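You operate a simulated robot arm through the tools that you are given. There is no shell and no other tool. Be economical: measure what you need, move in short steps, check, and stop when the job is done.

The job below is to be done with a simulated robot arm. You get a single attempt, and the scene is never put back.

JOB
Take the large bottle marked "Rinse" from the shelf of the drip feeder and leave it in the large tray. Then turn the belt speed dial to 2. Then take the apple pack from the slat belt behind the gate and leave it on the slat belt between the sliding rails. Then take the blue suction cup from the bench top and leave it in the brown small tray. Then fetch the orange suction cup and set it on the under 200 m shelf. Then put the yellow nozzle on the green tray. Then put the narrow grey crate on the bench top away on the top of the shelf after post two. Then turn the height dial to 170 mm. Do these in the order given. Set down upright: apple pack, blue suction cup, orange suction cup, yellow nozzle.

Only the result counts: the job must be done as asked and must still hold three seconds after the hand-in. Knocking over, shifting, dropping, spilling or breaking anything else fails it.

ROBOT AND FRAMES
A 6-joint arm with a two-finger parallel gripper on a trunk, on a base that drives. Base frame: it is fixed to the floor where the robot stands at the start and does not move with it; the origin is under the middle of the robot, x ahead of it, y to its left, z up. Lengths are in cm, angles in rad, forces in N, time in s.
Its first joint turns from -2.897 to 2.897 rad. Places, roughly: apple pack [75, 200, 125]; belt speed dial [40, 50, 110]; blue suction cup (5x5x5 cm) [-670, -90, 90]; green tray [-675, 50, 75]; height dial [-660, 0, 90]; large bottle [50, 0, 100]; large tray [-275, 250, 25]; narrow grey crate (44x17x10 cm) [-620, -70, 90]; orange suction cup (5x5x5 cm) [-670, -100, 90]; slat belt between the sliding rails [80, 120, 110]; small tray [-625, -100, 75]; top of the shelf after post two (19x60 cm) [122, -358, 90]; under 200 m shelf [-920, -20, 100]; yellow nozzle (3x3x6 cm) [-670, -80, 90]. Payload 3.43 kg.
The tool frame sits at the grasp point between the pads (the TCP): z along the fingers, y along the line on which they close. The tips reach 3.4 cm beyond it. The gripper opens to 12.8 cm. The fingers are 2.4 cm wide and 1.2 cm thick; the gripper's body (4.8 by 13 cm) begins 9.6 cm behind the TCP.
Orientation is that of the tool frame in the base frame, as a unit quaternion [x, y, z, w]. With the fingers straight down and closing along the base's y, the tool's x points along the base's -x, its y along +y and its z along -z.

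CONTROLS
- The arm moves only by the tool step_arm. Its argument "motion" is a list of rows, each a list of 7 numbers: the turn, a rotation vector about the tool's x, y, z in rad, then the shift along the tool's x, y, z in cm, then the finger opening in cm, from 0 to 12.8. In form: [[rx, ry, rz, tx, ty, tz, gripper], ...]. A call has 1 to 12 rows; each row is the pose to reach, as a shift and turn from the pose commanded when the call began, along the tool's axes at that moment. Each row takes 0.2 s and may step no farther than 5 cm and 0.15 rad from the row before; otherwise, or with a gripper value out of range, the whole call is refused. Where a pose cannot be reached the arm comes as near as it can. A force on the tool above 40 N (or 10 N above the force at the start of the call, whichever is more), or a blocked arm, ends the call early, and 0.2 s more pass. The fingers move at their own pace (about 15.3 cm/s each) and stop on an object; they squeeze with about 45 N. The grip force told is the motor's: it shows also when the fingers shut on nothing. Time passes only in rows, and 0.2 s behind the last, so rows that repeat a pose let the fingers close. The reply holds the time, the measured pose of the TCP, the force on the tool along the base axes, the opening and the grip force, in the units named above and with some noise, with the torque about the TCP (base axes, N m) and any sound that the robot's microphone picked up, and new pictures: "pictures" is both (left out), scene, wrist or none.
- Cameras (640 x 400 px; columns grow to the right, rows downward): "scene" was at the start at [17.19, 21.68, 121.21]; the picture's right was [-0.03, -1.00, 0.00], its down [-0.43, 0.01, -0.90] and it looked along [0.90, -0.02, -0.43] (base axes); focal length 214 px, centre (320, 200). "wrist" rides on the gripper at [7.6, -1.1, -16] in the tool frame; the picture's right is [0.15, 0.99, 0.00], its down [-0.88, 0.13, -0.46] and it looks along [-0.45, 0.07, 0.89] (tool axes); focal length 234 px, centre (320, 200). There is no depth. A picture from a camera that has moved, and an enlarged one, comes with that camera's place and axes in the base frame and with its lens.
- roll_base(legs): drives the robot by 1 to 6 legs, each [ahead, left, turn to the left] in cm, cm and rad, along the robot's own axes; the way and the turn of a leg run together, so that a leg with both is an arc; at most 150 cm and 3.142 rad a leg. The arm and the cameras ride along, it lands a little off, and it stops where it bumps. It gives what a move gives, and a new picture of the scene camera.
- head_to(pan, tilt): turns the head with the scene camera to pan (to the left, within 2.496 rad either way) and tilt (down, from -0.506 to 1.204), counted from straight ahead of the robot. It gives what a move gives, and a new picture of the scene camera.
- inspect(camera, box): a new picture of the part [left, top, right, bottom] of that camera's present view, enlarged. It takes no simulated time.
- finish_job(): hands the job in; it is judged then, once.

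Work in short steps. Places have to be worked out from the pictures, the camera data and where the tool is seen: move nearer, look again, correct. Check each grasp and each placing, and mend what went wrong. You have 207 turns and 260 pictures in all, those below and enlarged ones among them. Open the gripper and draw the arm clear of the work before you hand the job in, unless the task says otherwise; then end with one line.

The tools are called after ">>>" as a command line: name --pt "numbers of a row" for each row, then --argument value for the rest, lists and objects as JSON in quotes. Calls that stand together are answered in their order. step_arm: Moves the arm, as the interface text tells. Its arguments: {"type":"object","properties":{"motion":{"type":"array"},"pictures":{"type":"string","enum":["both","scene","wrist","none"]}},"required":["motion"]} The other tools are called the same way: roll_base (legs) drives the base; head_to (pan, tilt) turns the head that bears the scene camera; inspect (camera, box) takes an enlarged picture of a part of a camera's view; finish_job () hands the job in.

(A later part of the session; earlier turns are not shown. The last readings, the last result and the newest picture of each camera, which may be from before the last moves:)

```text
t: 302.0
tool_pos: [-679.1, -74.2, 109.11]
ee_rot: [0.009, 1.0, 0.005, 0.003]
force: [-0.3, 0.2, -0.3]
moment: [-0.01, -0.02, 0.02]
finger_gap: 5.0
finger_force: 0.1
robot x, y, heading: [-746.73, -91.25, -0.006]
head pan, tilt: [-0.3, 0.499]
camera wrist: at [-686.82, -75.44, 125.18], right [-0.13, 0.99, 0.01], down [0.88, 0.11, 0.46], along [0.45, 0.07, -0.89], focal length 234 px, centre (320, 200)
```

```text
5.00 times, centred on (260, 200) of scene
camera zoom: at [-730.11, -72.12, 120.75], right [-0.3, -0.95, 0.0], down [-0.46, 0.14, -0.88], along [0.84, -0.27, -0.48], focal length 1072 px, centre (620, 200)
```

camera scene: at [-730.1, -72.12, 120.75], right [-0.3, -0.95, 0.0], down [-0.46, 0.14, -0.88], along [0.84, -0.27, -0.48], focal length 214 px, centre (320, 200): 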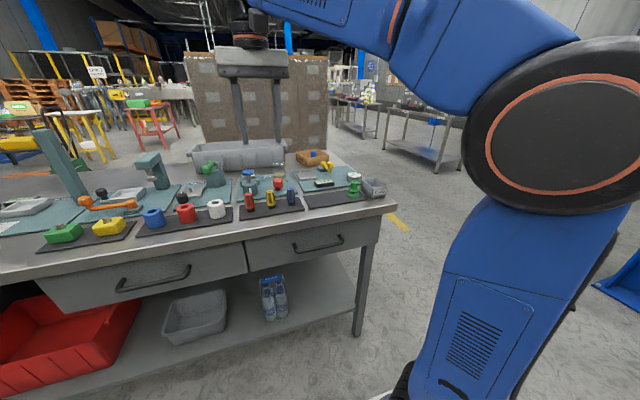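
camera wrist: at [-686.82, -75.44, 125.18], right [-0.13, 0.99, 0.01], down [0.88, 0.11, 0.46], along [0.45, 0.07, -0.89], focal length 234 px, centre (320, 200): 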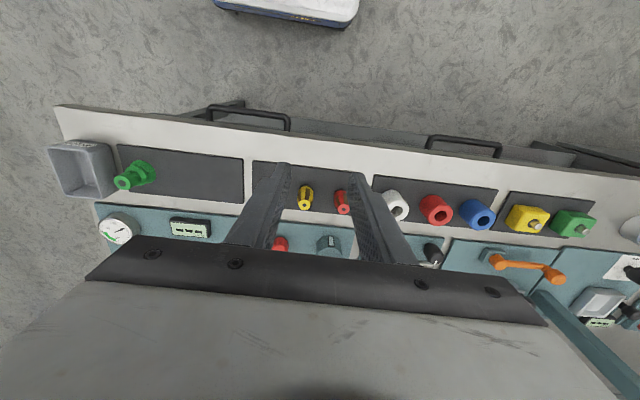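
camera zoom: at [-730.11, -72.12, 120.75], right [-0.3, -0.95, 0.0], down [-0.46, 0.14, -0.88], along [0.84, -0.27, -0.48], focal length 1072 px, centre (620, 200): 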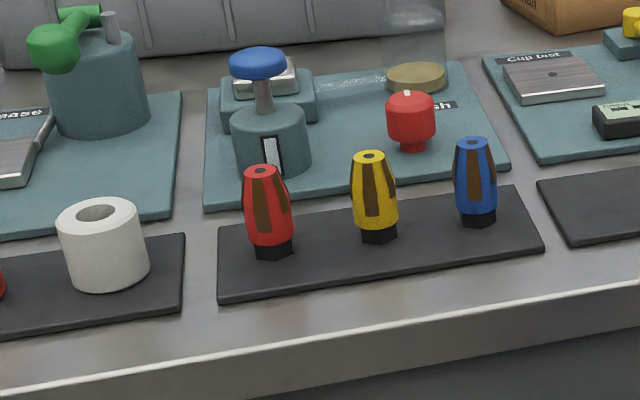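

Nozzle axis at ≈(-667.9,-75.3). I move over it and down to z≈96 for a check.

>>> step_arm --pt "0 0 0 -4 -0.4 2 5" --pt "0 0 0 -8 -0.8 4 5" --pt "0 0 0 -11.2 -1.1 7 5" --pt "0 0 0 -11.2 -1.1 11 5" --pt "0 0 0 -11.2 -1.1 13 5" --pictures "wrist"

>>> inspect --camera "wrist" --box '[240, 110, 400, 230]'

```text
t: 303.2
tool_pos: [-667.8, -75.66, 96.06]
ee_rot: [0.007, 1.0, 0.005, 0.002]
force: [-0.3, -0.5, 0.6]
moment: [0.02, 0.01, 0.04]
finger_gap: 4.99
finger_force: 0.1
robot x, y, heading: [-747.09, -90.96, -0.006]
head pan, tilt: [-0.3, 0.499]
camera wrist: at [-675.46, -76.75, 112.11], right [-0.13, 0.99, 0.01], down [0.88, 0.11, 0.46], along [0.45, 0.07, -0.89], focal length 234 px, centre (320, 200)
```

wrist: 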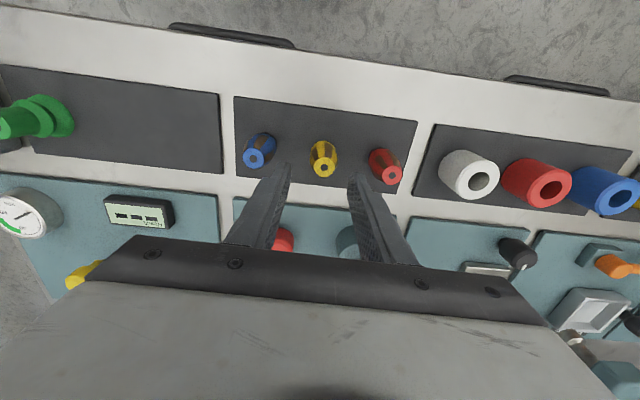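

```text
3.33 times, centred on (320, 170) of wrist
camera zoom: at [-675.46, -76.75, 112.11], right [-0.13, 0.99, 0.01], down [0.88, 0.11, 0.46], along [0.45, 0.07, -0.89], focal length 781 px, centre (320, 300)
```

zoom: 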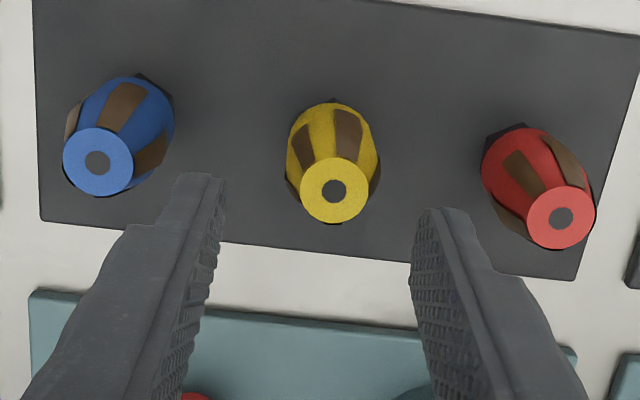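

Correct by +0.5 cm in y and descend to 89.6, then close and lift.

>>> step_arm --pt "0 0 0 0.2 0.55 2 5" --pt "0 0 0 0.2 0.55 5 5" --pt "0 0 0 0.2 0.55 6.5 5" --pt "0 0 0 0.2 0.55 6.5 3" --pt "0 0 0 0.2 0.55 6.5 1.5" --pt "0 0 0 0.2 0.55 6.5 1.5" --pictures "wrist"

>>> step_arm --pt "0 0 0 0 0 -3 1.5" --pt "0 0 0 0 0 -8 1.5" --pt "0 0 0 0 0 -13 1.5" --pt "0 0 0 0 0 -18 1.5" --pt "0 0 0 0 0 -22 1.5" --pictures "wrist"

```text
t: 304.6
tool_pos: [-668.0, -75.07, 89.52]
ee_rot: [0.008, 1.0, 0.006, 0.002]
force: [0.9, -0.2, 0.4]
moment: [0.01, -0.03, -0.01]
finger_gap: 2.66
finger_force: 45.1
robot x, y, heading: [-747.16, -91.1, -0.009]
head pan, tilt: [-0.3, 0.499]
camera wrist: at [-675.7, -76.1, 105.64], right [-0.13, 0.99, 0.01], down [0.88, 0.11, 0.46], along [0.45, 0.07, -0.89], focal length 234 px, centre (320, 200)
```

wrist: 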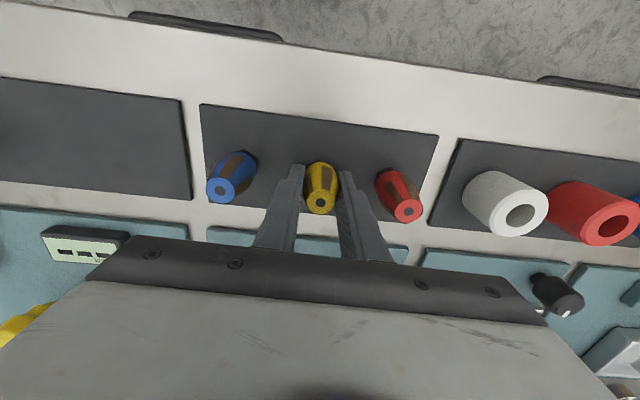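

```text
t: 305.8
tool_pos: [-668.09, -75.26, 111.52]
ee_rot: [0.008, 1.0, 0.005, 0.002]
force: [-0.3, -0.1, -0.8]
moment: [0.01, -0.01, -0.02]
finger_gap: 2.65
finger_force: 45.1
robot x, y, heading: [-747.18, -91.29, -0.009]
head pan, tilt: [-0.3, 0.499]
camera wrist: at [-675.76, -76.23, 127.6], right [-0.13, 0.99, 0.01], down [0.88, 0.11, 0.46], along [0.45, 0.07, -0.89], focal length 234 px, centre (320, 200)
```

wrist: 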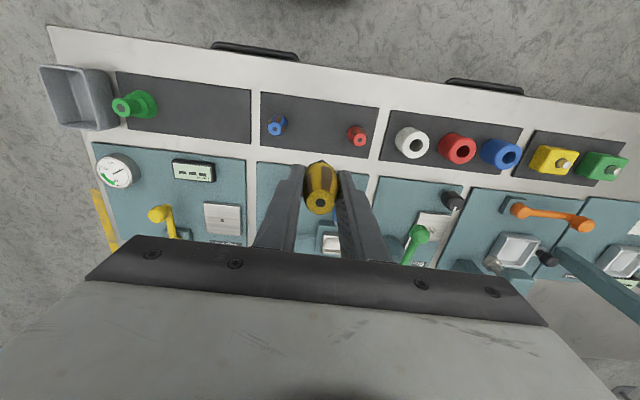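

Nozzle held. I back off 32 cm, strafe left ~115 cm to the green tray, and look.

>>> roll_base --legs '[[-32, 0, 0.009], [0, 112, 0]]'

>>> head_to --pan -0.1 --tilt 0.45

>>> inspect --camera "scene" --box '[120, 120, 440, 280]'

```text
t: 313.3
tool_pos: [-703.92, 41.59, 111.49]
ee_rot: [-0.015, 1.0, 0.006, 0.001]
force: [-0.9, -0.1, -1.0]
moment: [0.0, -0.01, -0.01]
finger_gap: 2.64
finger_force: 44.6
robot x, y, heading: [-781.6, 21.75, 0.037]
head pan, tilt: [-0.3, 0.499]
camera scene: at [-765.95, 41.67, 120.75], right [-0.26, -0.97, 0.0], down [-0.46, 0.12, -0.88], along [0.85, -0.23, -0.48], focal length 214 px, centre (320, 200)
```

scene: 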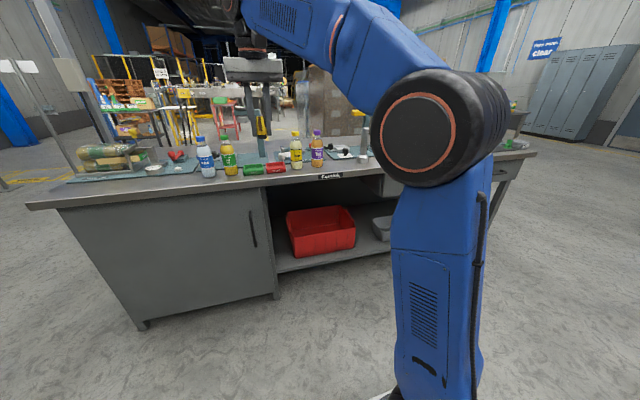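

```text
t: 314.1
tool_pos: [-703.91, 41.53, 111.43]
ee_rot: [-0.015, 1.0, 0.006, 0.001]
force: [-0.2, 0.4, -1.1]
moment: [0.02, -0.05, 0.03]
finger_gap: 2.65
finger_force: 45.2
robot x, y, heading: [-781.79, 21.99, 0.037]
head pan, tilt: [-0.099, 0.45]
camera scene: at [-765.57, 43.46, 121.2], right [-0.06, -1.0, 0.0], down [-0.43, 0.03, -0.9], along [0.9, -0.05, -0.44], focal length 214 px, centre (320, 200)
```

scene: 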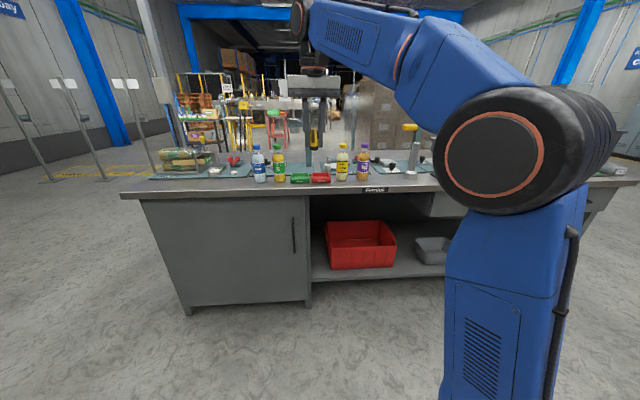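

```text
2.00 times, centred on (280, 200) of scene
camera zoom: at [-765.57, 43.46, 121.2], right [-0.06, -1.0, 0.0], down [-0.43, 0.03, -0.9], along [0.9, -0.05, -0.44], focal length 429 px, centre (400, 200)
```

zoom: 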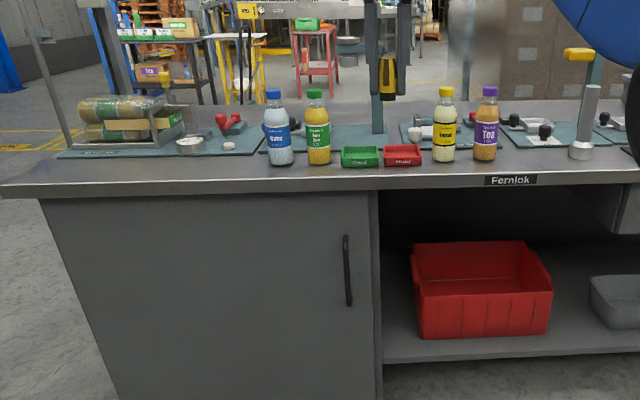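

Green tray ≈(-669,47.5), between the apple bottle (y≈57, top ≈101) and the red tray. I straighten the heading and drive in 22 cm at height for a wrist view.

>>> roll_base --legs '[[22, 0, -0.037]]'

>>> step_arm --pt "0 0 0 0 0 -1 1.5" --pictures "wrist"

>>> inspect --camera "scene" --box '[220, 100, 400, 220]'

```text
t: 315.8
tool_pos: [-680.74, 38.79, 111.5]
ee_rot: [0.005, 1.0, 0.005, 0.002]
force: [0.2, 0.6, -0.9]
moment: [-0.01, 0.01, 0.0]
finger_gap: 2.64
finger_force: 44.8
robot x, y, heading: [-759.86, 22.42, -0.003]
head pan, tilt: [-0.099, 0.45]
camera scene: at [-742.54, 43.19, 121.2], right [-0.1, -0.99, 0.0], down [-0.43, 0.04, -0.9], along [0.9, -0.09, -0.44], focal length 214 px, centre (320, 200)
```

scene: 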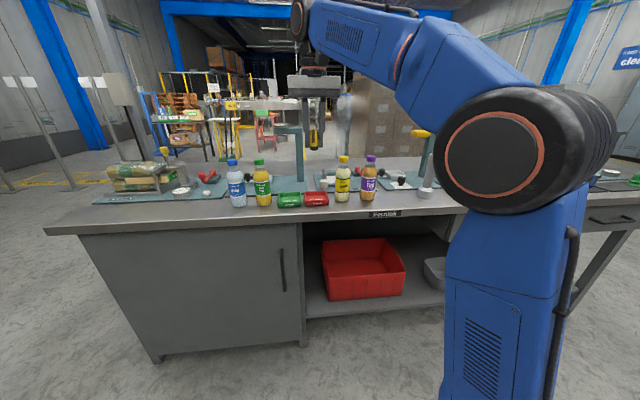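

```text
t: 316.2
tool_pos: [-681.0, 38.61, 112.53]
ee_rot: [0.005, 1.0, 0.005, 0.001]
force: [0.3, 0.3, -0.8]
moment: [0.01, -0.03, -0.01]
finger_gap: 2.66
finger_force: 44.9
robot x, y, heading: [-759.71, 22.31, -0.004]
head pan, tilt: [-0.099, 0.45]
camera wrist: at [-688.65, 37.6, 128.58], right [-0.14, 0.99, 0.01], down [0.88, 0.12, 0.46], along [0.45, 0.07, -0.89], focal length 234 px, centre (320, 200)
```

wrist: 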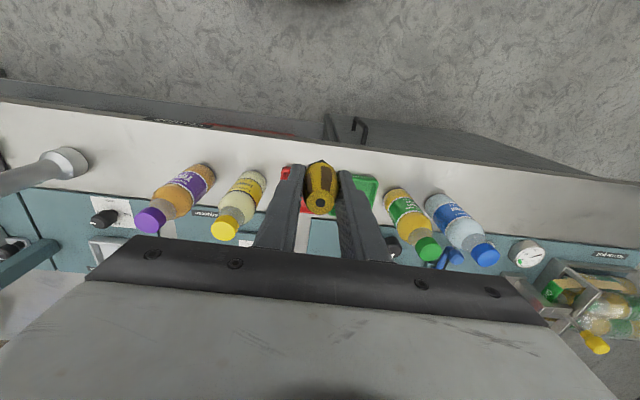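

```text
3.33 times, centred on (310, 160) of scene
camera zoom: at [-742.54, 43.19, 121.2], right [-0.1, -0.99, 0.0], down [-0.43, 0.04, -0.9], along [0.9, -0.09, -0.44], focal length 715 px, centre (353, 333)
```

zoom: 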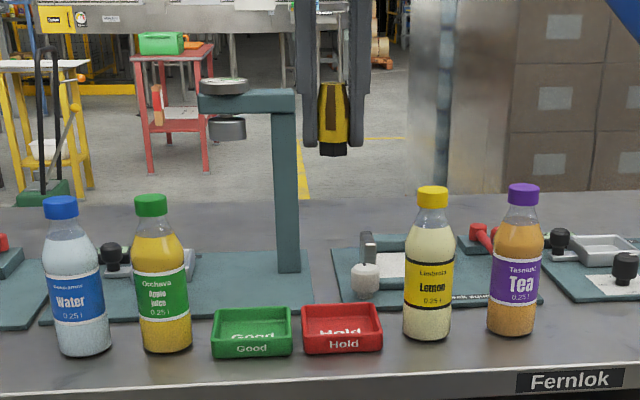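

Green "Good" tray centre ≈(-666.8,47.2), floor ≈84; the apple bottle cap stays ~2 cm clear of the gripper body. I drive 13 ahead and 8 left.

>>> roll_base --legs '[[13, 8, 0]]'

>>> inspect --camera "scene" --box '[220, 100, 400, 240]'

```text
t: 317.5
tool_pos: [-668.02, 46.88, 112.52]
ee_rot: [0.004, 1.0, 0.005, 0.002]
force: [0.3, -0.4, -1.3]
moment: [0.0, 0.01, -0.01]
finger_gap: 2.67
finger_force: 45.2
robot x, y, heading: [-746.6, 30.54, -0.003]
head pan, tilt: [-0.099, 0.45]
camera scene: at [-729.58, 51.29, 121.2], right [-0.1, -0.99, 0.0], down [-0.43, 0.04, -0.9], along [0.9, -0.09, -0.44], focal length 214 px, centre (320, 200)
```

scene: 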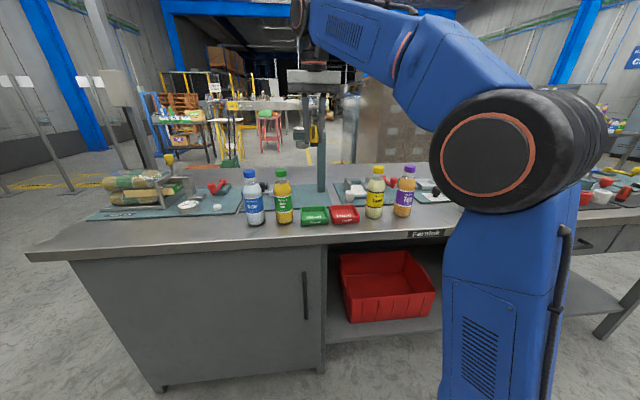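

```text
2.86 times, centred on (310, 170) of scene
camera zoom: at [-729.58, 51.29, 121.2], right [-0.1, -0.99, 0.0], down [-0.43, 0.04, -0.9], along [0.9, -0.09, -0.44], focal length 613 px, centre (349, 286)
```

zoom: 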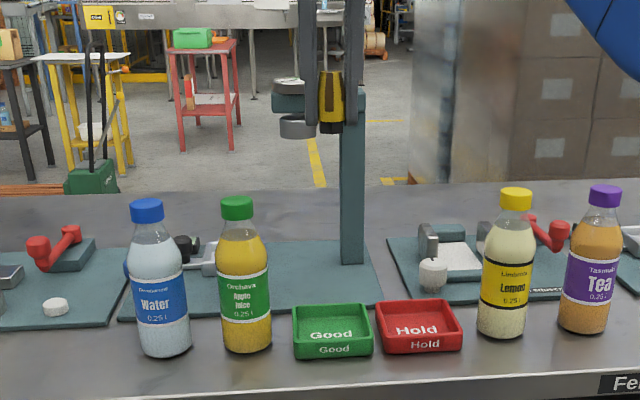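

Centre confirmed (-666.8,47). I lower with +1.2 cm x correction to just above the tray floor.

>>> step_arm --pt "0 0 0 -1.2 0 4.5 1.5" --pt "0 0 0 -1.2 0 9 1.5" --pt "0 0 0 -1.2 0 13.5 1.5" --pt "0 0 0 -1.2 0 18 1.5" --pt "0 0 0 -1.2 0 21 1.5" --pt "0 0 0 -1.2 0 22.2 1.5" --pictures "wrist"

>>> inspect --camera "scene" --box '[260, 130, 400, 240]'

```text
t: 318.9
tool_pos: [-666.73, 47.2, 90.44]
ee_rot: [0.005, 1.0, 0.006, 0.002]
force: [-0.4, 0.2, -1.5]
moment: [0.0, 0.0, 0.01]
finger_gap: 2.65
finger_force: 44.8
robot x, y, heading: [-746.77, 30.19, -0.0]
head pan, tilt: [-0.099, 0.45]
camera wrist: at [-674.41, 46.06, 106.56], right [-0.14, 0.99, 0.01], down [0.88, 0.12, 0.46], along [0.45, 0.07, -0.89], focal length 234 px, centre (320, 200)
```

wrist: 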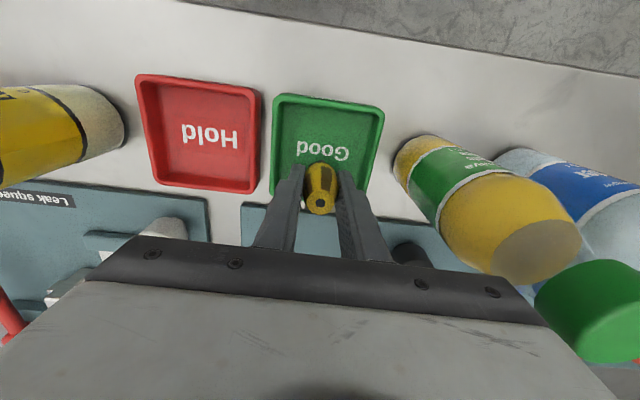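

```text
3.64 times, centred on (330, 185) of scene
camera zoom: at [-729.58, 51.29, 121.2], right [-0.1, -0.99, 0.0], down [-0.43, 0.04, -0.9], along [0.9, -0.09, -0.44], focal length 780 px, centre (284, 254)
```

zoom: 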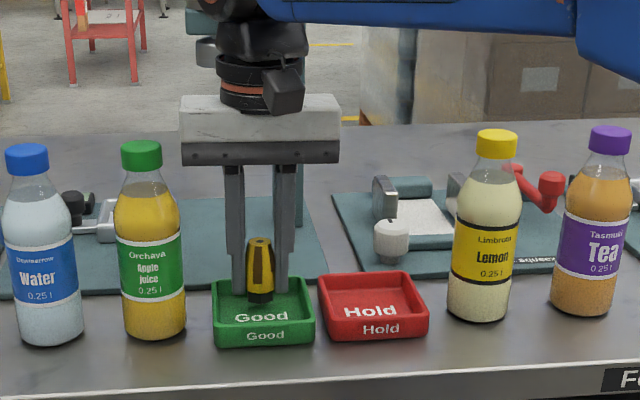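

The nozzle is a bit toward the tray's rear; I shift 1 cm toward the front and lower to contact.

>>> step_arm --pt "0 0 0 1 0.2 0 1.5" --pt "0 0 0 1 0.2 0.4 1.5" --pt "0 0 0 1 0.2 0.8 1.5" --pt "0 0 0 1 0.2 1.1 1.5" --pictures "none"

>>> inspect --camera "scene" --box '[280, 150, 360, 220]'

```text
t: 319.9
tool_pos: [-667.74, 47.3, 89.43]
ee_rot: [0.004, 1.0, 0.006, 0.003]
force: [8.2, 0.9, 26.2]
moment: [-0.22, -0.28, 0.04]
finger_gap: 2.65
finger_force: 45.1
robot x, y, heading: [-746.64, 30.22, 0.003]
head pan, tilt: [-0.099, 0.45]
```

```text
5.71 times, centred on (320, 185) of scene
camera zoom: at [-729.63, 51.28, 121.21], right [-0.1, -0.99, 0.0], down [-0.43, 0.04, -0.9], along [0.9, -0.09, -0.43], focal length 1226 px, centre (320, 286)
```

zoom: 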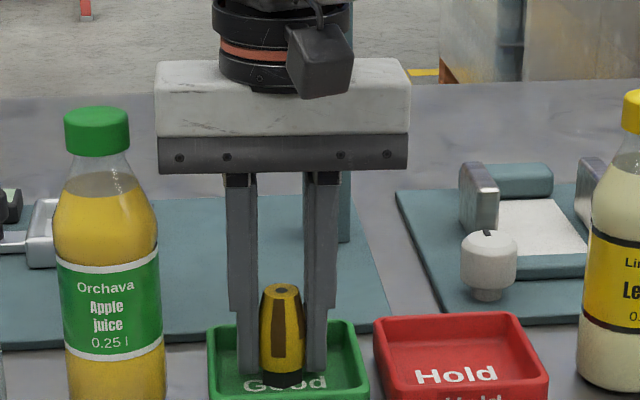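

Firm contact on the tray floor. I relax slightly, release carefully with a modest opening, and lift.

>>> step_arm --pt "0 0 0 0 0 -0.15 1.5" --pt "0 0 0 0 0 -0.15 3" --pt "0 0 0 0 0 -0.15 4.4" --pt "0 0 0 0 0 -0.15 4.4" --pt "0 0 0 0 0 -3 4.4" --pt "0 0 0 0 0 -7 4.4" --pt "0 0 0 0 0 -12 4.4" --pt "0 0 0 0 0 -17 4.4" --pt "0 0 0 0 0 -21 4.4" --pictures "wrist"

>>> inspect --camera "scene" --box '[260, 150, 380, 240]'

```text
t: 321.9
tool_pos: [-667.73, 46.9, 110.43]
ee_rot: [0.004, 1.0, 0.005, 0.002]
force: [-0.6, -0.3, -0.4]
moment: [0.0, 0.03, -0.01]
finger_gap: 4.41
finger_force: 0.1
robot x, y, heading: [-746.79, 30.43, 0.001]
head pan, tilt: [-0.099, 0.45]
camera wrist: at [-675.32, 45.79, 126.46], right [-0.14, 0.99, 0.01], down [0.88, 0.12, 0.46], along [0.45, 0.07, -0.89], focal length 234 px, centre (320, 200)
```

wrist: 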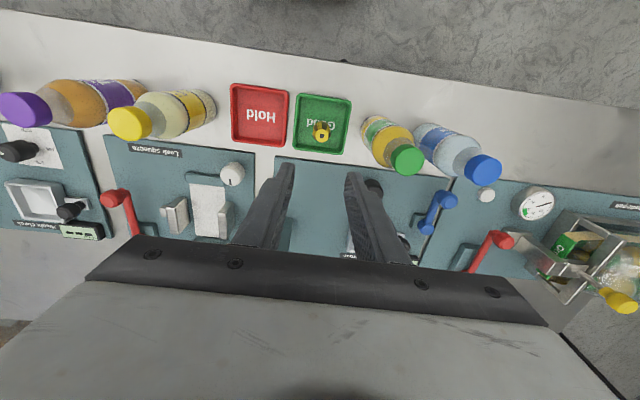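

```text
4.44 times, centred on (320, 195) of scene
camera zoom: at [-729.58, 51.29, 121.2], right [-0.1, -0.99, 0.0], down [-0.43, 0.04, -0.9], along [0.9, -0.09, -0.44], focal length 953 px, centre (320, 222)
```

zoom: 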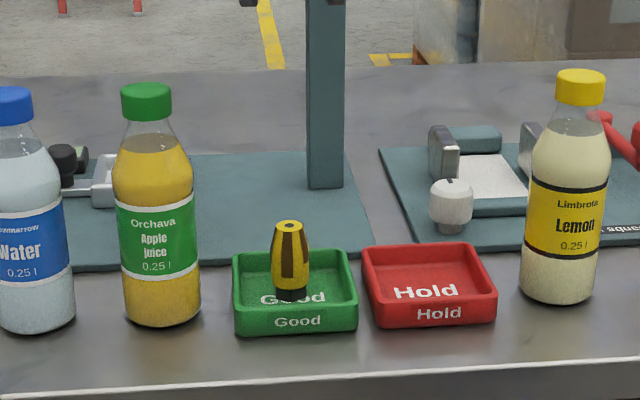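

Nozzle stands upright in the green tray. Now the crate: I go around to the bench's left end again (station ≈(-640,-200) facing +y).

>>> roll_base --legs '[[-30, 0, 0], [0, -125, 0], [0, -110, 0], [137, 0, 0], [0, 0, 1.571]]'

>>> head_to --pan -0.1 --tilt 0.5

>>> inspect --camera "scene" --box '[200, 100, 460, 250]'

```text
t: 345.4
tool_pos: [-658.02, -126.35, 110.29]
ee_rot: [-0.705, 0.71, 0.005, -0.002]
force: [-0.8, -0.7, 0.0]
moment: [-0.03, 0.0, -0.01]
finger_gap: 4.37
finger_force: 0.0
robot x, y, heading: [-641.48, -205.26, 1.569]
head pan, tilt: [-0.099, 0.45]
camera scene: at [-662.51, -188.26, 121.2], right [0.99, -0.1, 0.0], down [-0.04, -0.43, -0.9], along [0.09, 0.9, -0.44], focal length 214 px, centre (320, 200)
```

scene: 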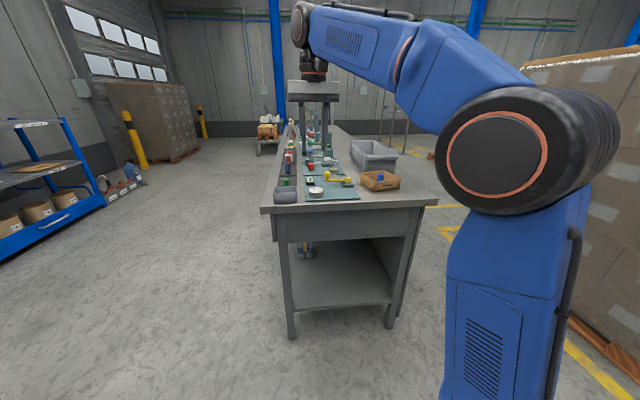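

```text
t: 346.0
tool_pos: [-658.23, -126.33, 110.44]
ee_rot: [-0.704, 0.71, 0.005, -0.003]
force: [0.3, 0.3, -0.2]
moment: [0.02, -0.01, -0.02]
finger_gap: 4.41
finger_force: 0.0
robot x, y, heading: [-641.39, -205.42, 1.574]
head pan, tilt: [-0.099, 0.499]
camera scene: at [-662.52, -188.35, 120.75], right [0.99, -0.1, 0.0], down [-0.05, -0.48, -0.88], along [0.09, 0.87, -0.48], focal length 214 px, centre (320, 200)
```

scene: 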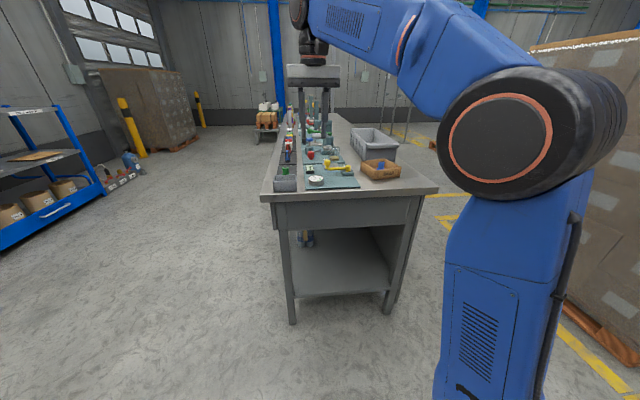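

```text
2.46 times, centred on (330, 175) of scene
camera zoom: at [-662.52, -188.35, 120.75], right [0.99, -0.1, 0.0], down [-0.05, -0.48, -0.88], along [0.09, 0.87, -0.48], focal length 528 px, centre (295, 262)
```

zoom: 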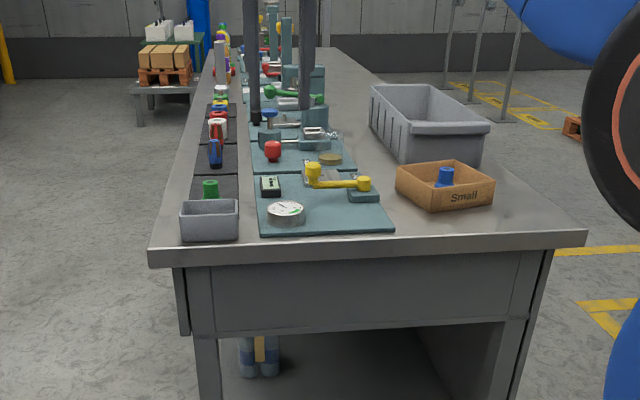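

The crate is visible beyond the small tray. I drive 40 cm ahead and swing the arm over the crate for an overhead view.

>>> roll_base --legs '[[40, 0, 0]]'

>>> step_arm --pt "0 0 0 0 -4.5 -1 6" --pt "0 0 0 0 -9 -2 6" --pt "0 0 0 0 -13.5 -3 6" --pt "0 0 0 0 -18 -3 6" --pt "0 0 0 0 -22.5 -3 6" --pt "0 0 0 0 -27 -3 6" --pt "0 0 0 0 -31.5 -3 6" --pt "0 0 0 0 -36 -3 6" --pictures "wrist"

```text
t: 348.5
tool_pos: [-657.87, -85.69, 110.38]
ee_rot: [-0.704, 0.711, 0.006, -0.003]
force: [-0.5, 0.1, 0.7]
moment: [-0.02, -0.03, -0.01]
finger_gap: 4.4
finger_force: 0.0
robot x, y, heading: [-641.46, -164.85, 1.57]
head pan, tilt: [-0.099, 0.499]
camera scene: at [-662.42, -147.79, 120.75], right [0.99, -0.1, 0.0], down [-0.05, -0.48, -0.88], along [0.09, 0.87, -0.48], focal length 214 px, centre (320, 200)
```

scene: 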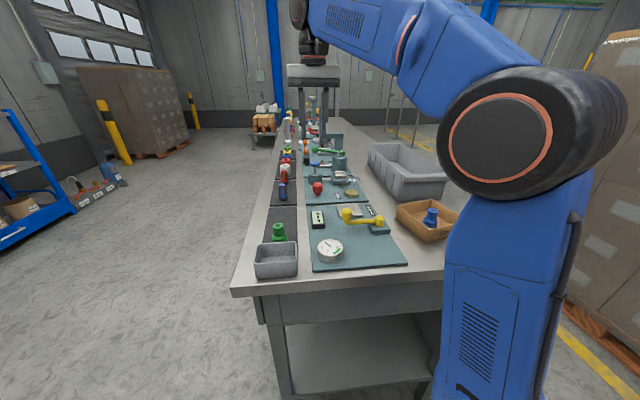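

```text
t: 350.3
tool_pos: [-621.9, -85.96, 112.96]
ee_rot: [-0.704, 0.71, 0.004, -0.003]
force: [0.2, -0.5, 0.1]
moment: [-0.03, 0.0, 0.0]
finger_gap: 6.0
finger_force: 0.1
robot x, y, heading: [-641.53, -164.87, 1.571]
head pan, tilt: [-0.099, 0.499]
camera wrist: at [-620.68, -93.51, 128.97], right [-0.99, -0.14, 0.01], down [-0.12, 0.88, 0.46], along [-0.07, 0.45, -0.89], focal length 234 px, centre (320, 200)
```

wrist: 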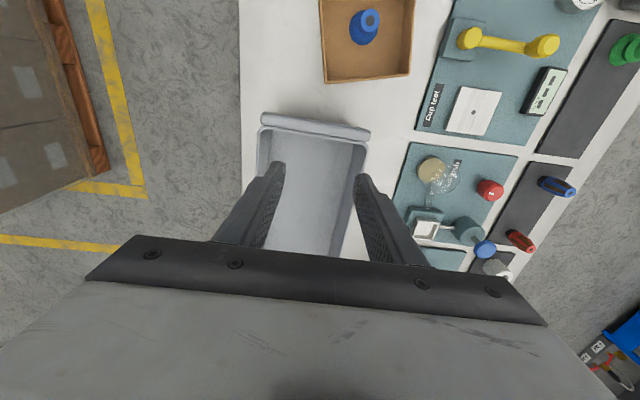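

Crate rim: x≈-629.5..-612.8, y≈-88..-44, rim z≈93.5, axis along y. I'll grip the −x long wall at its middle (y≈-66), inserting deep. I drive 6 cm closer and position above.

>>> roll_base --legs '[[6, 0, 0]]'

>>> step_arm --pt "0 0 0 -4 1.4 1 6" --pt "0 0 0 -8 3 3 6" --pt "0 0 0 -11 5 5 6" --pt "0 0 0 -14 6.9 7 6" --pictures "wrist"

```text
t: 351.3
tool_pos: [-621.76, -79.94, 112.79]
ee_rot: [-0.703, 0.711, 0.005, -0.002]
force: [1.6, 0.1, -0.4]
moment: [-0.01, 0.0, 0.05]
finger_gap: 6.02
finger_force: 0.0
robot x, y, heading: [-641.3, -159.13, 1.572]
head pan, tilt: [-0.099, 0.499]
camera scene: at [-662.39, -141.79, 120.75], right [0.99, -0.1, 0.0], down [-0.05, -0.48, -0.88], along [0.09, 0.87, -0.48], focal length 214 px, centre (320, 200)
```

scene: 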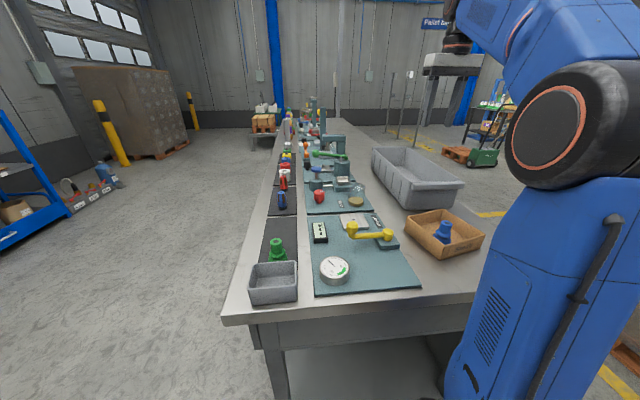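

```text
t: 352.3
tool_pos: [-628.72, -65.81, 105.93]
ee_rot: [-0.703, 0.711, 0.005, -0.003]
force: [0.4, -0.4, 1.3]
moment: [0.08, 0.01, -0.01]
finger_gap: 5.99
finger_force: 0.2
robot x, y, heading: [-641.25, -159.05, 1.566]
head pan, tilt: [-0.099, 0.499]
camera wrist: at [-627.46, -73.38, 121.91], right [-0.99, -0.14, 0.01], down [-0.12, 0.88, 0.46], along [-0.07, 0.46, -0.89], focal length 234 px, centre (320, 200)
```

wrist: 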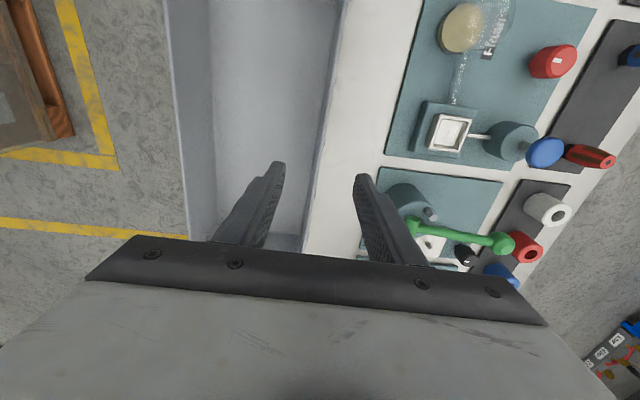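

Wall centred under the TCP. I descend 16.3 cm with fingers either side of the wall, watching force.

>>> step_arm --pt "0 0 0 0 0 4.5 6" --pt "0 0 0 0 0 9 6" --pt "0 0 0 0 0 13 6" --pt "0 0 0 0 0 15 6" --pt "0 0 0 0 0 16.3 6" --pictures "none"

>>> step_arm --pt "0 0 0 0 0 0 3" --pt "0 0 0 0 0 0 0.3" --pt "0 0 0 0 0 0 0.3" --pt "0 0 0 0 0 0 0.3" --pictures "wrist"

```text
t: 353.5
tool_pos: [-628.89, -66.04, 89.62]
ee_rot: [-0.704, 0.71, 0.005, -0.002]
force: [1.0, 0.0, 0.1]
moment: [0.04, 0.0, 0.03]
finger_gap: 6.01
finger_force: 0.1
robot x, y, heading: [-641.48, -158.77, 1.568]
head pan, tilt: [-0.099, 0.499]
```

```text
t: 354.5
tool_pos: [-628.93, -65.91, 89.79]
ee_rot: [-0.703, 0.711, 0.006, -0.002]
force: [1.1, -1.8, 11.7]
moment: [0.87, -2.42, -0.95]
finger_gap: 0.5
finger_force: 39.7
robot x, y, heading: [-641.12, -159.07, 1.569]
head pan, tilt: [-0.099, 0.499]
camera wrist: at [-627.7, -73.43, 105.85], right [-0.99, -0.14, 0.01], down [-0.12, 0.88, 0.46], along [-0.07, 0.46, -0.89], focal length 234 px, centre (320, 200)
```

wrist: 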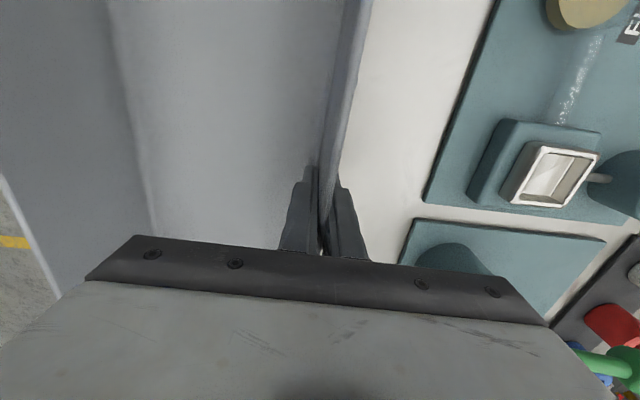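

Wall gripped (0.5 cm). I lift 4 cm and check weight and tilt.

>>> step_arm --pt "0 0 0 0 0 -1 0" --pt "0 0 0 0 0 -2.5 0" --pt "0 0 0 0 0 -4 0" --pictures "scene"

```text
t: 355.3
tool_pos: [-628.76, -65.8, 93.62]
ee_rot: [-0.704, 0.711, 0.005, -0.004]
force: [0.6, -0.9, -3.6]
moment: [0.07, 0.32, 0.0]
finger_gap: 0.52
finger_force: 38.9
robot x, y, heading: [-641.29, -158.58, 1.564]
head pan, tilt: [-0.099, 0.499]
camera scene: at [-662.39, -141.76, 120.75], right [0.99, -0.1, 0.0], down [-0.05, -0.48, -0.88], along [0.09, 0.87, -0.48], focal length 214 px, centre (320, 200)
```

scene: 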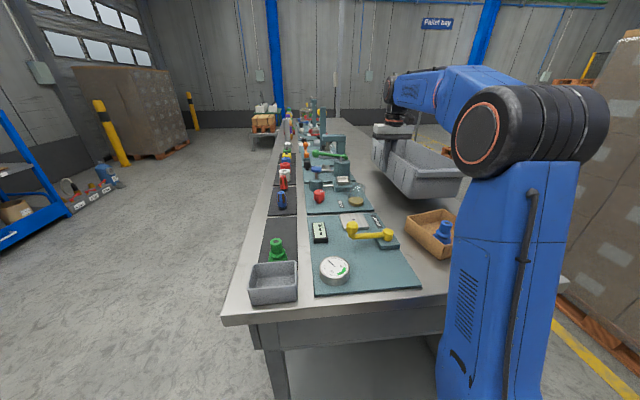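

Crate lifted (3.7 N, little torque). I raise it to travel height, then back out and go through the gap to the open floor.

>>> step_arm --pt "0 0 0 0 0 -4.5 0" --pt "0 0 0 0 0 -9 0" --pt "0 0 0 0 0 -13.5 0" --pt "0 0 0 0 0 -17.5 0" --pictures "none"

>>> roll_base --legs '[[-60, 0, 0], [0, -81, 0]]'

```text
t: 356.3
tool_pos: [-628.56, -67.15, 112.37]
ee_rot: [-0.703, 0.711, 0.009, 0.002]
force: [0.6, 0.0, -4.9]
moment: [0.02, 0.31, 0.0]
finger_gap: 0.48
finger_force: 39.3
robot x, y, heading: [-641.62, -159.1, 1.566]
head pan, tilt: [-0.099, 0.499]
```

```text
t: 363.5
tool_pos: [-547.61, -125.97, 111.22]
ee_rot: [-0.698, 0.716, 0.004, -0.003]
force: [0.9, 0.2, -3.9]
moment: [0.03, 0.34, -0.04]
finger_gap: 0.47
finger_force: 39.1
robot x, y, heading: [-562.14, -218.69, 1.551]
head pan, tilt: [-0.099, 0.499]
camera scene: at [-582.84, -201.42, 120.75], right [0.99, -0.12, 0.0], down [-0.06, -0.48, -0.88], along [0.1, 0.87, -0.48], focal length 214 px, centre (320, 200)
```

scene: 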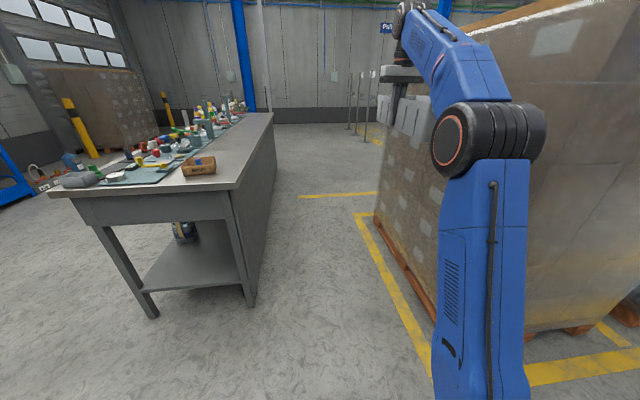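

Crate spans x≈-547..-530; pallet face ≈-506 – clear. I go forward through the gap and turn to heading 0.

>>> roll_base --legs '[[0, 0, 0.02], [125, 2, 0], [125, 0, 0], [0, 0, -1.57], [140, 0, 0], [120, 0, 0]]'

>>> head_to --pan -0.85 --tilt 0.25

```text
t: 392.1
tool_pos: [-212.47, 20.22, 111.3]
ee_rot: [-0.004, 1.0, 0.006, 0.001]
force: [0.5, -0.4, -4.7]
moment: [0.35, -0.01, 0.01]
finger_gap: 0.49
finger_force: 39.5
robot x, y, heading: [-305.67, 31.52, 0.016]
head pan, tilt: [-0.099, 0.499]
camera scene: at [-288.95, 52.78, 120.75], right [-0.09, -1.0, 0.0], down [-0.48, 0.04, -0.88], along [0.87, -0.08, -0.48], focal length 214 px, centre (320, 200)
```

scene: 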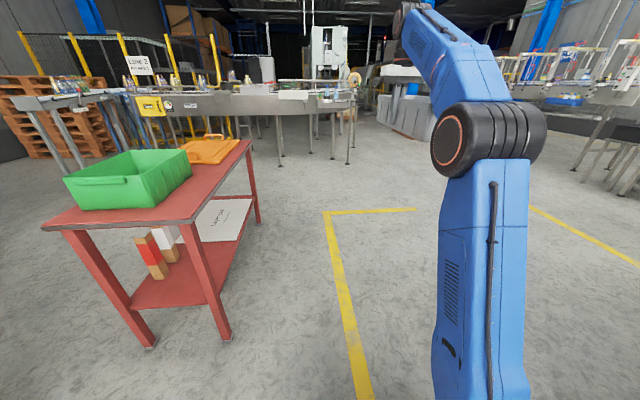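

```text
t: 393.2
tool_pos: [-212.35, 20.21, 111.23]
ee_rot: [-0.003, 1.0, 0.006, 0.001]
force: [0.4, 0.8, -4.3]
moment: [0.34, -0.05, -0.02]
finger_gap: 0.49
finger_force: 39.0
robot x, y, heading: [-305.69, 31.48, 0.012]
head pan, tilt: [-0.85, 0.25]
camera scene: at [-291.75, 46.63, 123.06], right [-0.74, -0.67, 0.0], down [-0.17, 0.18, -0.97], along [0.65, -0.72, -0.25], focal length 214 px, centre (320, 200)
```

scene: 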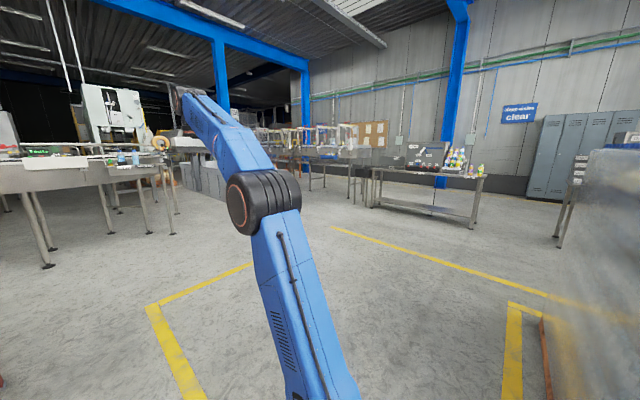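

I drive on in the open floor, turn to face −y at x≈-170, advance to y≈-110, and look toward the line with the posts.

>>> roll_base --legs '[[135, 0, -0.012], [0, 0, -1.571], [140, 0, 0], [0, 130, 0]]'

>>> head_to --pan 0.5 --tilt 0.3

```text
t: 416.6
tool_pos: [-51.78, -202.38, 111.17]
ee_rot: [0.704, 0.71, 0.004, 0.005]
force: [0.6, -0.4, -3.8]
moment: [-0.03, -0.33, 0.01]
finger_gap: 0.49
finger_force: 39.3
robot x, y, heading: [-41.01, -109.16, -1.554]
head pan, tilt: [-0.85, 0.25]
camera scene: at [-25.45, -123.06, 123.06], right [-0.67, 0.74, 0.0], down [0.18, 0.17, -0.97], along [-0.72, -0.65, -0.25], focal length 214 px, centre (320, 200)
```

scene: 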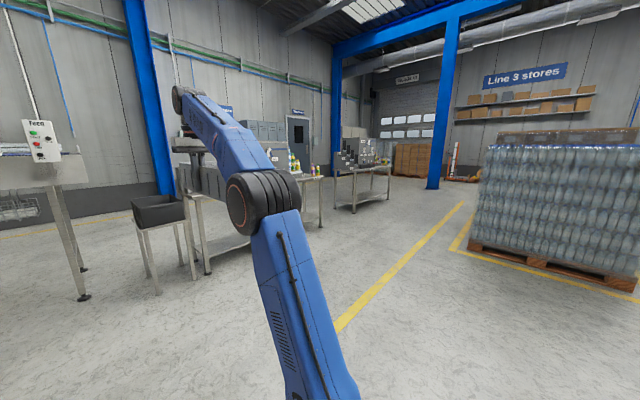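

```text
t: 418.1
tool_pos: [-51.79, -202.38, 111.09]
ee_rot: [0.705, 0.71, 0.003, 0.005]
force: [1.0, 0.7, -4.3]
moment: [-0.02, -0.29, 0.01]
finger_gap: 0.5
finger_force: 38.6
robot x, y, heading: [-40.54, -108.96, -1.554]
head pan, tilt: [0.499, 0.3]
camera scene: at [-13.94, -124.91, 122.59], right [-0.87, -0.49, 0.0], down [-0.15, 0.26, -0.96], along [0.47, -0.83, -0.3], focal length 214 px, centre (320, 200)
```

scene: 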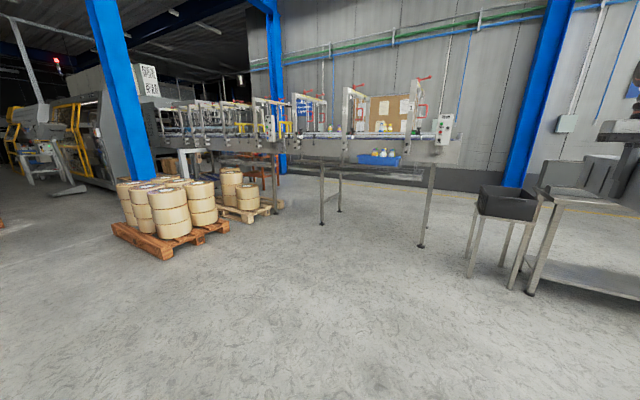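

I zoom on the conveyor with the portal posts.

>>> inspect --camera "scene" --box '[220, 70, 480, 250]'

```text
2.22 times, centred on (350, 160) of scene
camera zoom: at [-13.94, -124.91, 122.59], right [-0.87, -0.49, 0.0], down [-0.15, 0.26, -0.96], along [0.47, -0.83, -0.3], focal length 477 px, centre (253, 289)
```

zoom: 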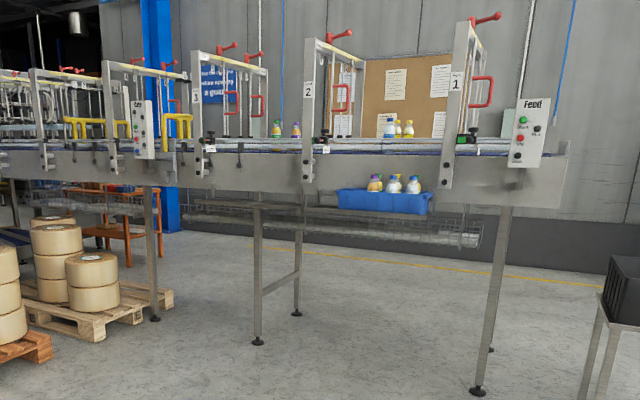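

Posts 1, 2, 3 are at x≈20, 90, 163 with a side shelf at y≈-358 below. I rotate the crate 90° ccw (so it lies ahead of the gripper, long axis along x), then drive closer to inspect the shelf after post 2.

>>> step_arm --pt "0 0 -0.143 0 0 0 0" --pt "0 0 -0.286 0 0 0 0" --pt "0 0 -0.429 0 0 0 0" --pt "0 0 -0.571 0 0 0 0" --pt "0 0 -0.714 0 0 0 0" --pt "0 0 -0.857 0 0 0 0" --pt "0 0 -1.0 0 0 0 0" --pt "0 0 -1.143 0 0 0 0" --pt "0 0 -1.286 0 0 0 0" --pt "0 0 -1.43 0 0 0 0" --pt "0 0 -1.571 0 0 0 0" --pictures "none"

>>> roll_base --legs '[[0, 145, -0.017], [75, 8, 0]]'

>>> head_to --pan -0.1 --tilt 0.3

```text
t: 420.5
tool_pos: [-51.79, -202.39, 111.16]
ee_rot: [-0.005, 1.0, -0.001, 0.006]
force: [0.1, -0.5, -4.3]
moment: [0.38, -0.01, -0.02]
finger_gap: 0.49
finger_force: 39.0
robot x, y, heading: [-40.81, -109.19, -1.555]
head pan, tilt: [0.499, 0.3]
```

```text
t: 431.5
tool_pos: [100.43, -275.57, 111.13]
ee_rot: [0.01, 1.0, -0.001, 0.006]
force: [-0.5, -0.8, -4.6]
moment: [0.35, 0.04, -0.01]
finger_gap: 0.51
finger_force: 39.5
robot x, y, heading: [114.45, -182.64, -1.583]
head pan, tilt: [0.499, 0.3]
camera scene: at [140.66, -199.41, 122.59], right [-0.88, -0.47, 0.0], down [-0.14, 0.26, -0.96], along [0.45, -0.85, -0.3], focal length 214 px, centre (320, 200)
```

scene: 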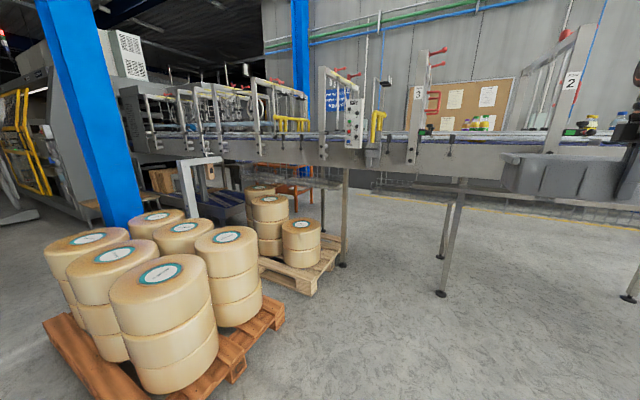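

```text
t: 432.5
tool_pos: [100.48, -275.61, 111.18]
ee_rot: [0.011, 1.0, 0.0, 0.006]
force: [-0.1, 0.2, -4.2]
moment: [0.33, -0.02, -0.02]
finger_gap: 0.5
finger_force: 39.2
robot x, y, heading: [114.38, -182.82, -1.578]
head pan, tilt: [-0.099, 0.3]
camera scene: at [135.25, -200.43, 122.59], right [-0.99, 0.11, 0.0], down [0.03, 0.29, -0.96], along [-0.11, -0.95, -0.3], focal length 214 px, centre (320, 200)
```

scene: 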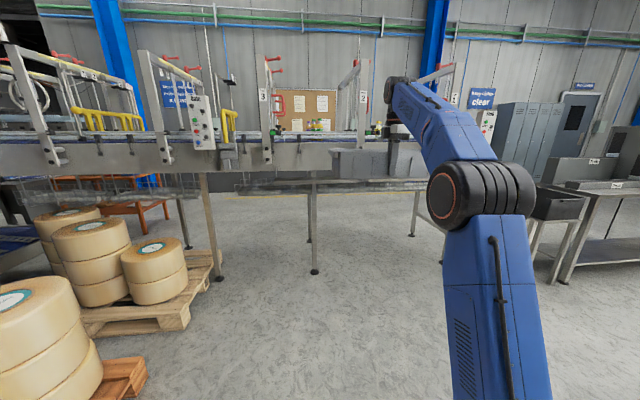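

>>> inspect --camera "scene" --box '[220, 100, 440, 240]'

```text
2.86 times, centred on (330, 170) of scene
camera zoom: at [135.25, -200.43, 122.59], right [-0.99, 0.11, 0.0], down [0.03, 0.29, -0.96], along [-0.11, -0.95, -0.3], focal length 613 px, centre (291, 286)
```

zoom: 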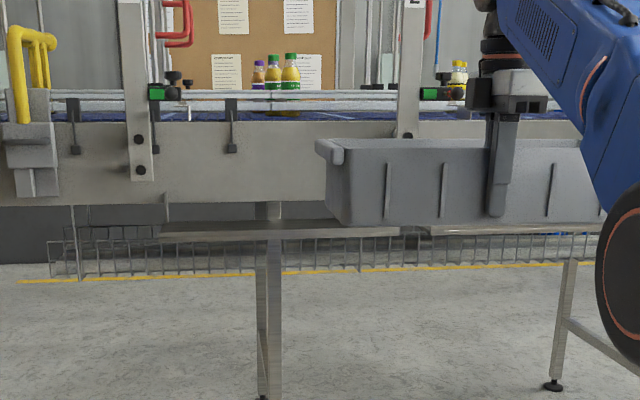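

The shelf after post 2 is a plate at x≈92–152, y≈-348.5..-367, z≈89.5, under the conveyor side. I square up and drive so the TCP is at about (122,-334).

>>> roll_base --legs '[[0, 19.5, 0.022], [58, 0, 0]]'

>>> head_to --pan 0.0 --tilt 0.45

>>> inspect --camera "scene" --box '[220, 90, 460, 250]'

```text
t: 437.0
tool_pos: [123.1, -334.57, 110.99]
ee_rot: [-0.002, 1.0, 0.0, 0.006]
force: [-0.5, -0.6, -4.4]
moment: [0.34, 0.01, 0.02]
finger_gap: 0.5
finger_force: 39.6
robot x, y, heading: [134.87, -241.21, -1.558]
head pan, tilt: [-0.099, 0.3]
camera scene: at [156.05, -258.52, 122.59], right [-1.0, 0.09, 0.0], down [0.03, 0.29, -0.96], along [-0.08, -0.95, -0.3], focal length 214 px, centre (320, 200)
```

scene: 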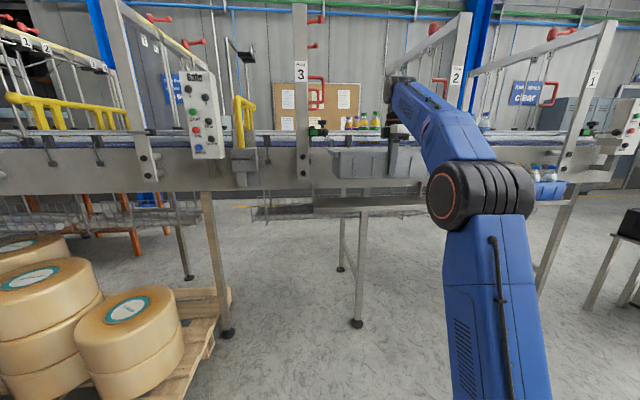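

```text
t: 437.7
tool_pos: [123.23, -334.52, 111.29]
ee_rot: [-0.002, 1.0, -0.001, 0.006]
force: [1.5, -0.3, -3.8]
moment: [0.38, -0.01, -0.02]
finger_gap: 0.5
finger_force: 39.3
robot x, y, heading: [134.7, -241.22, -1.559]
head pan, tilt: [0.0, 0.45]
camera scene: at [156.98, -258.41, 121.2], right [-1.0, -0.01, 0.0], down [0.0, 0.43, -0.9], along [0.01, -0.9, -0.43], focal length 214 px, centre (320, 200)
```

scene: 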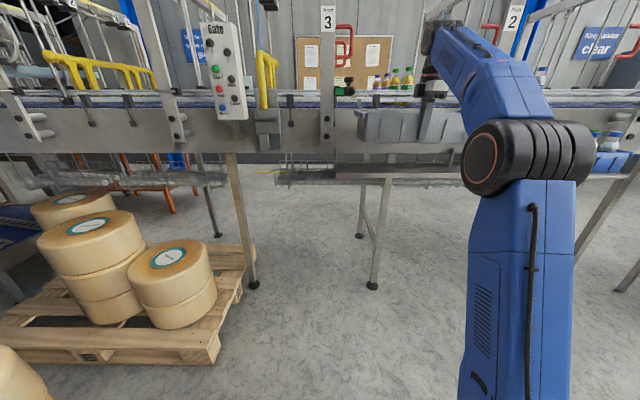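

```text
2.50 times, centred on (340, 170) of scene
camera zoom: at [156.98, -258.41, 121.2], right [-1.0, -0.01, 0.0], down [0.0, 0.43, -0.9], along [0.01, -0.9, -0.43], focal length 536 px, centre (270, 275)
```

zoom: 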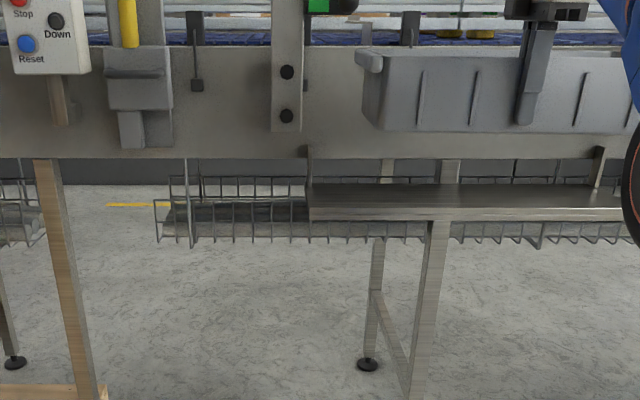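

I zoom further on the shelf plate to resolve its front edge and depth.

>>> inspect --camera "scene" --box '[320, 130, 470, 190]'

```text
4.27 times, centred on (395, 160) of scene
camera zoom: at [156.98, -258.41, 121.2], right [-1.0, -0.01, 0.0], down [0.0, 0.43, -0.9], along [0.01, -0.9, -0.43], focal length 915 px, centre (0, 371)
```

zoom: 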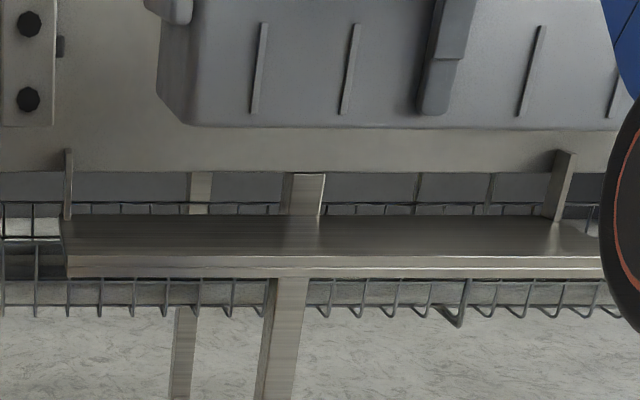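

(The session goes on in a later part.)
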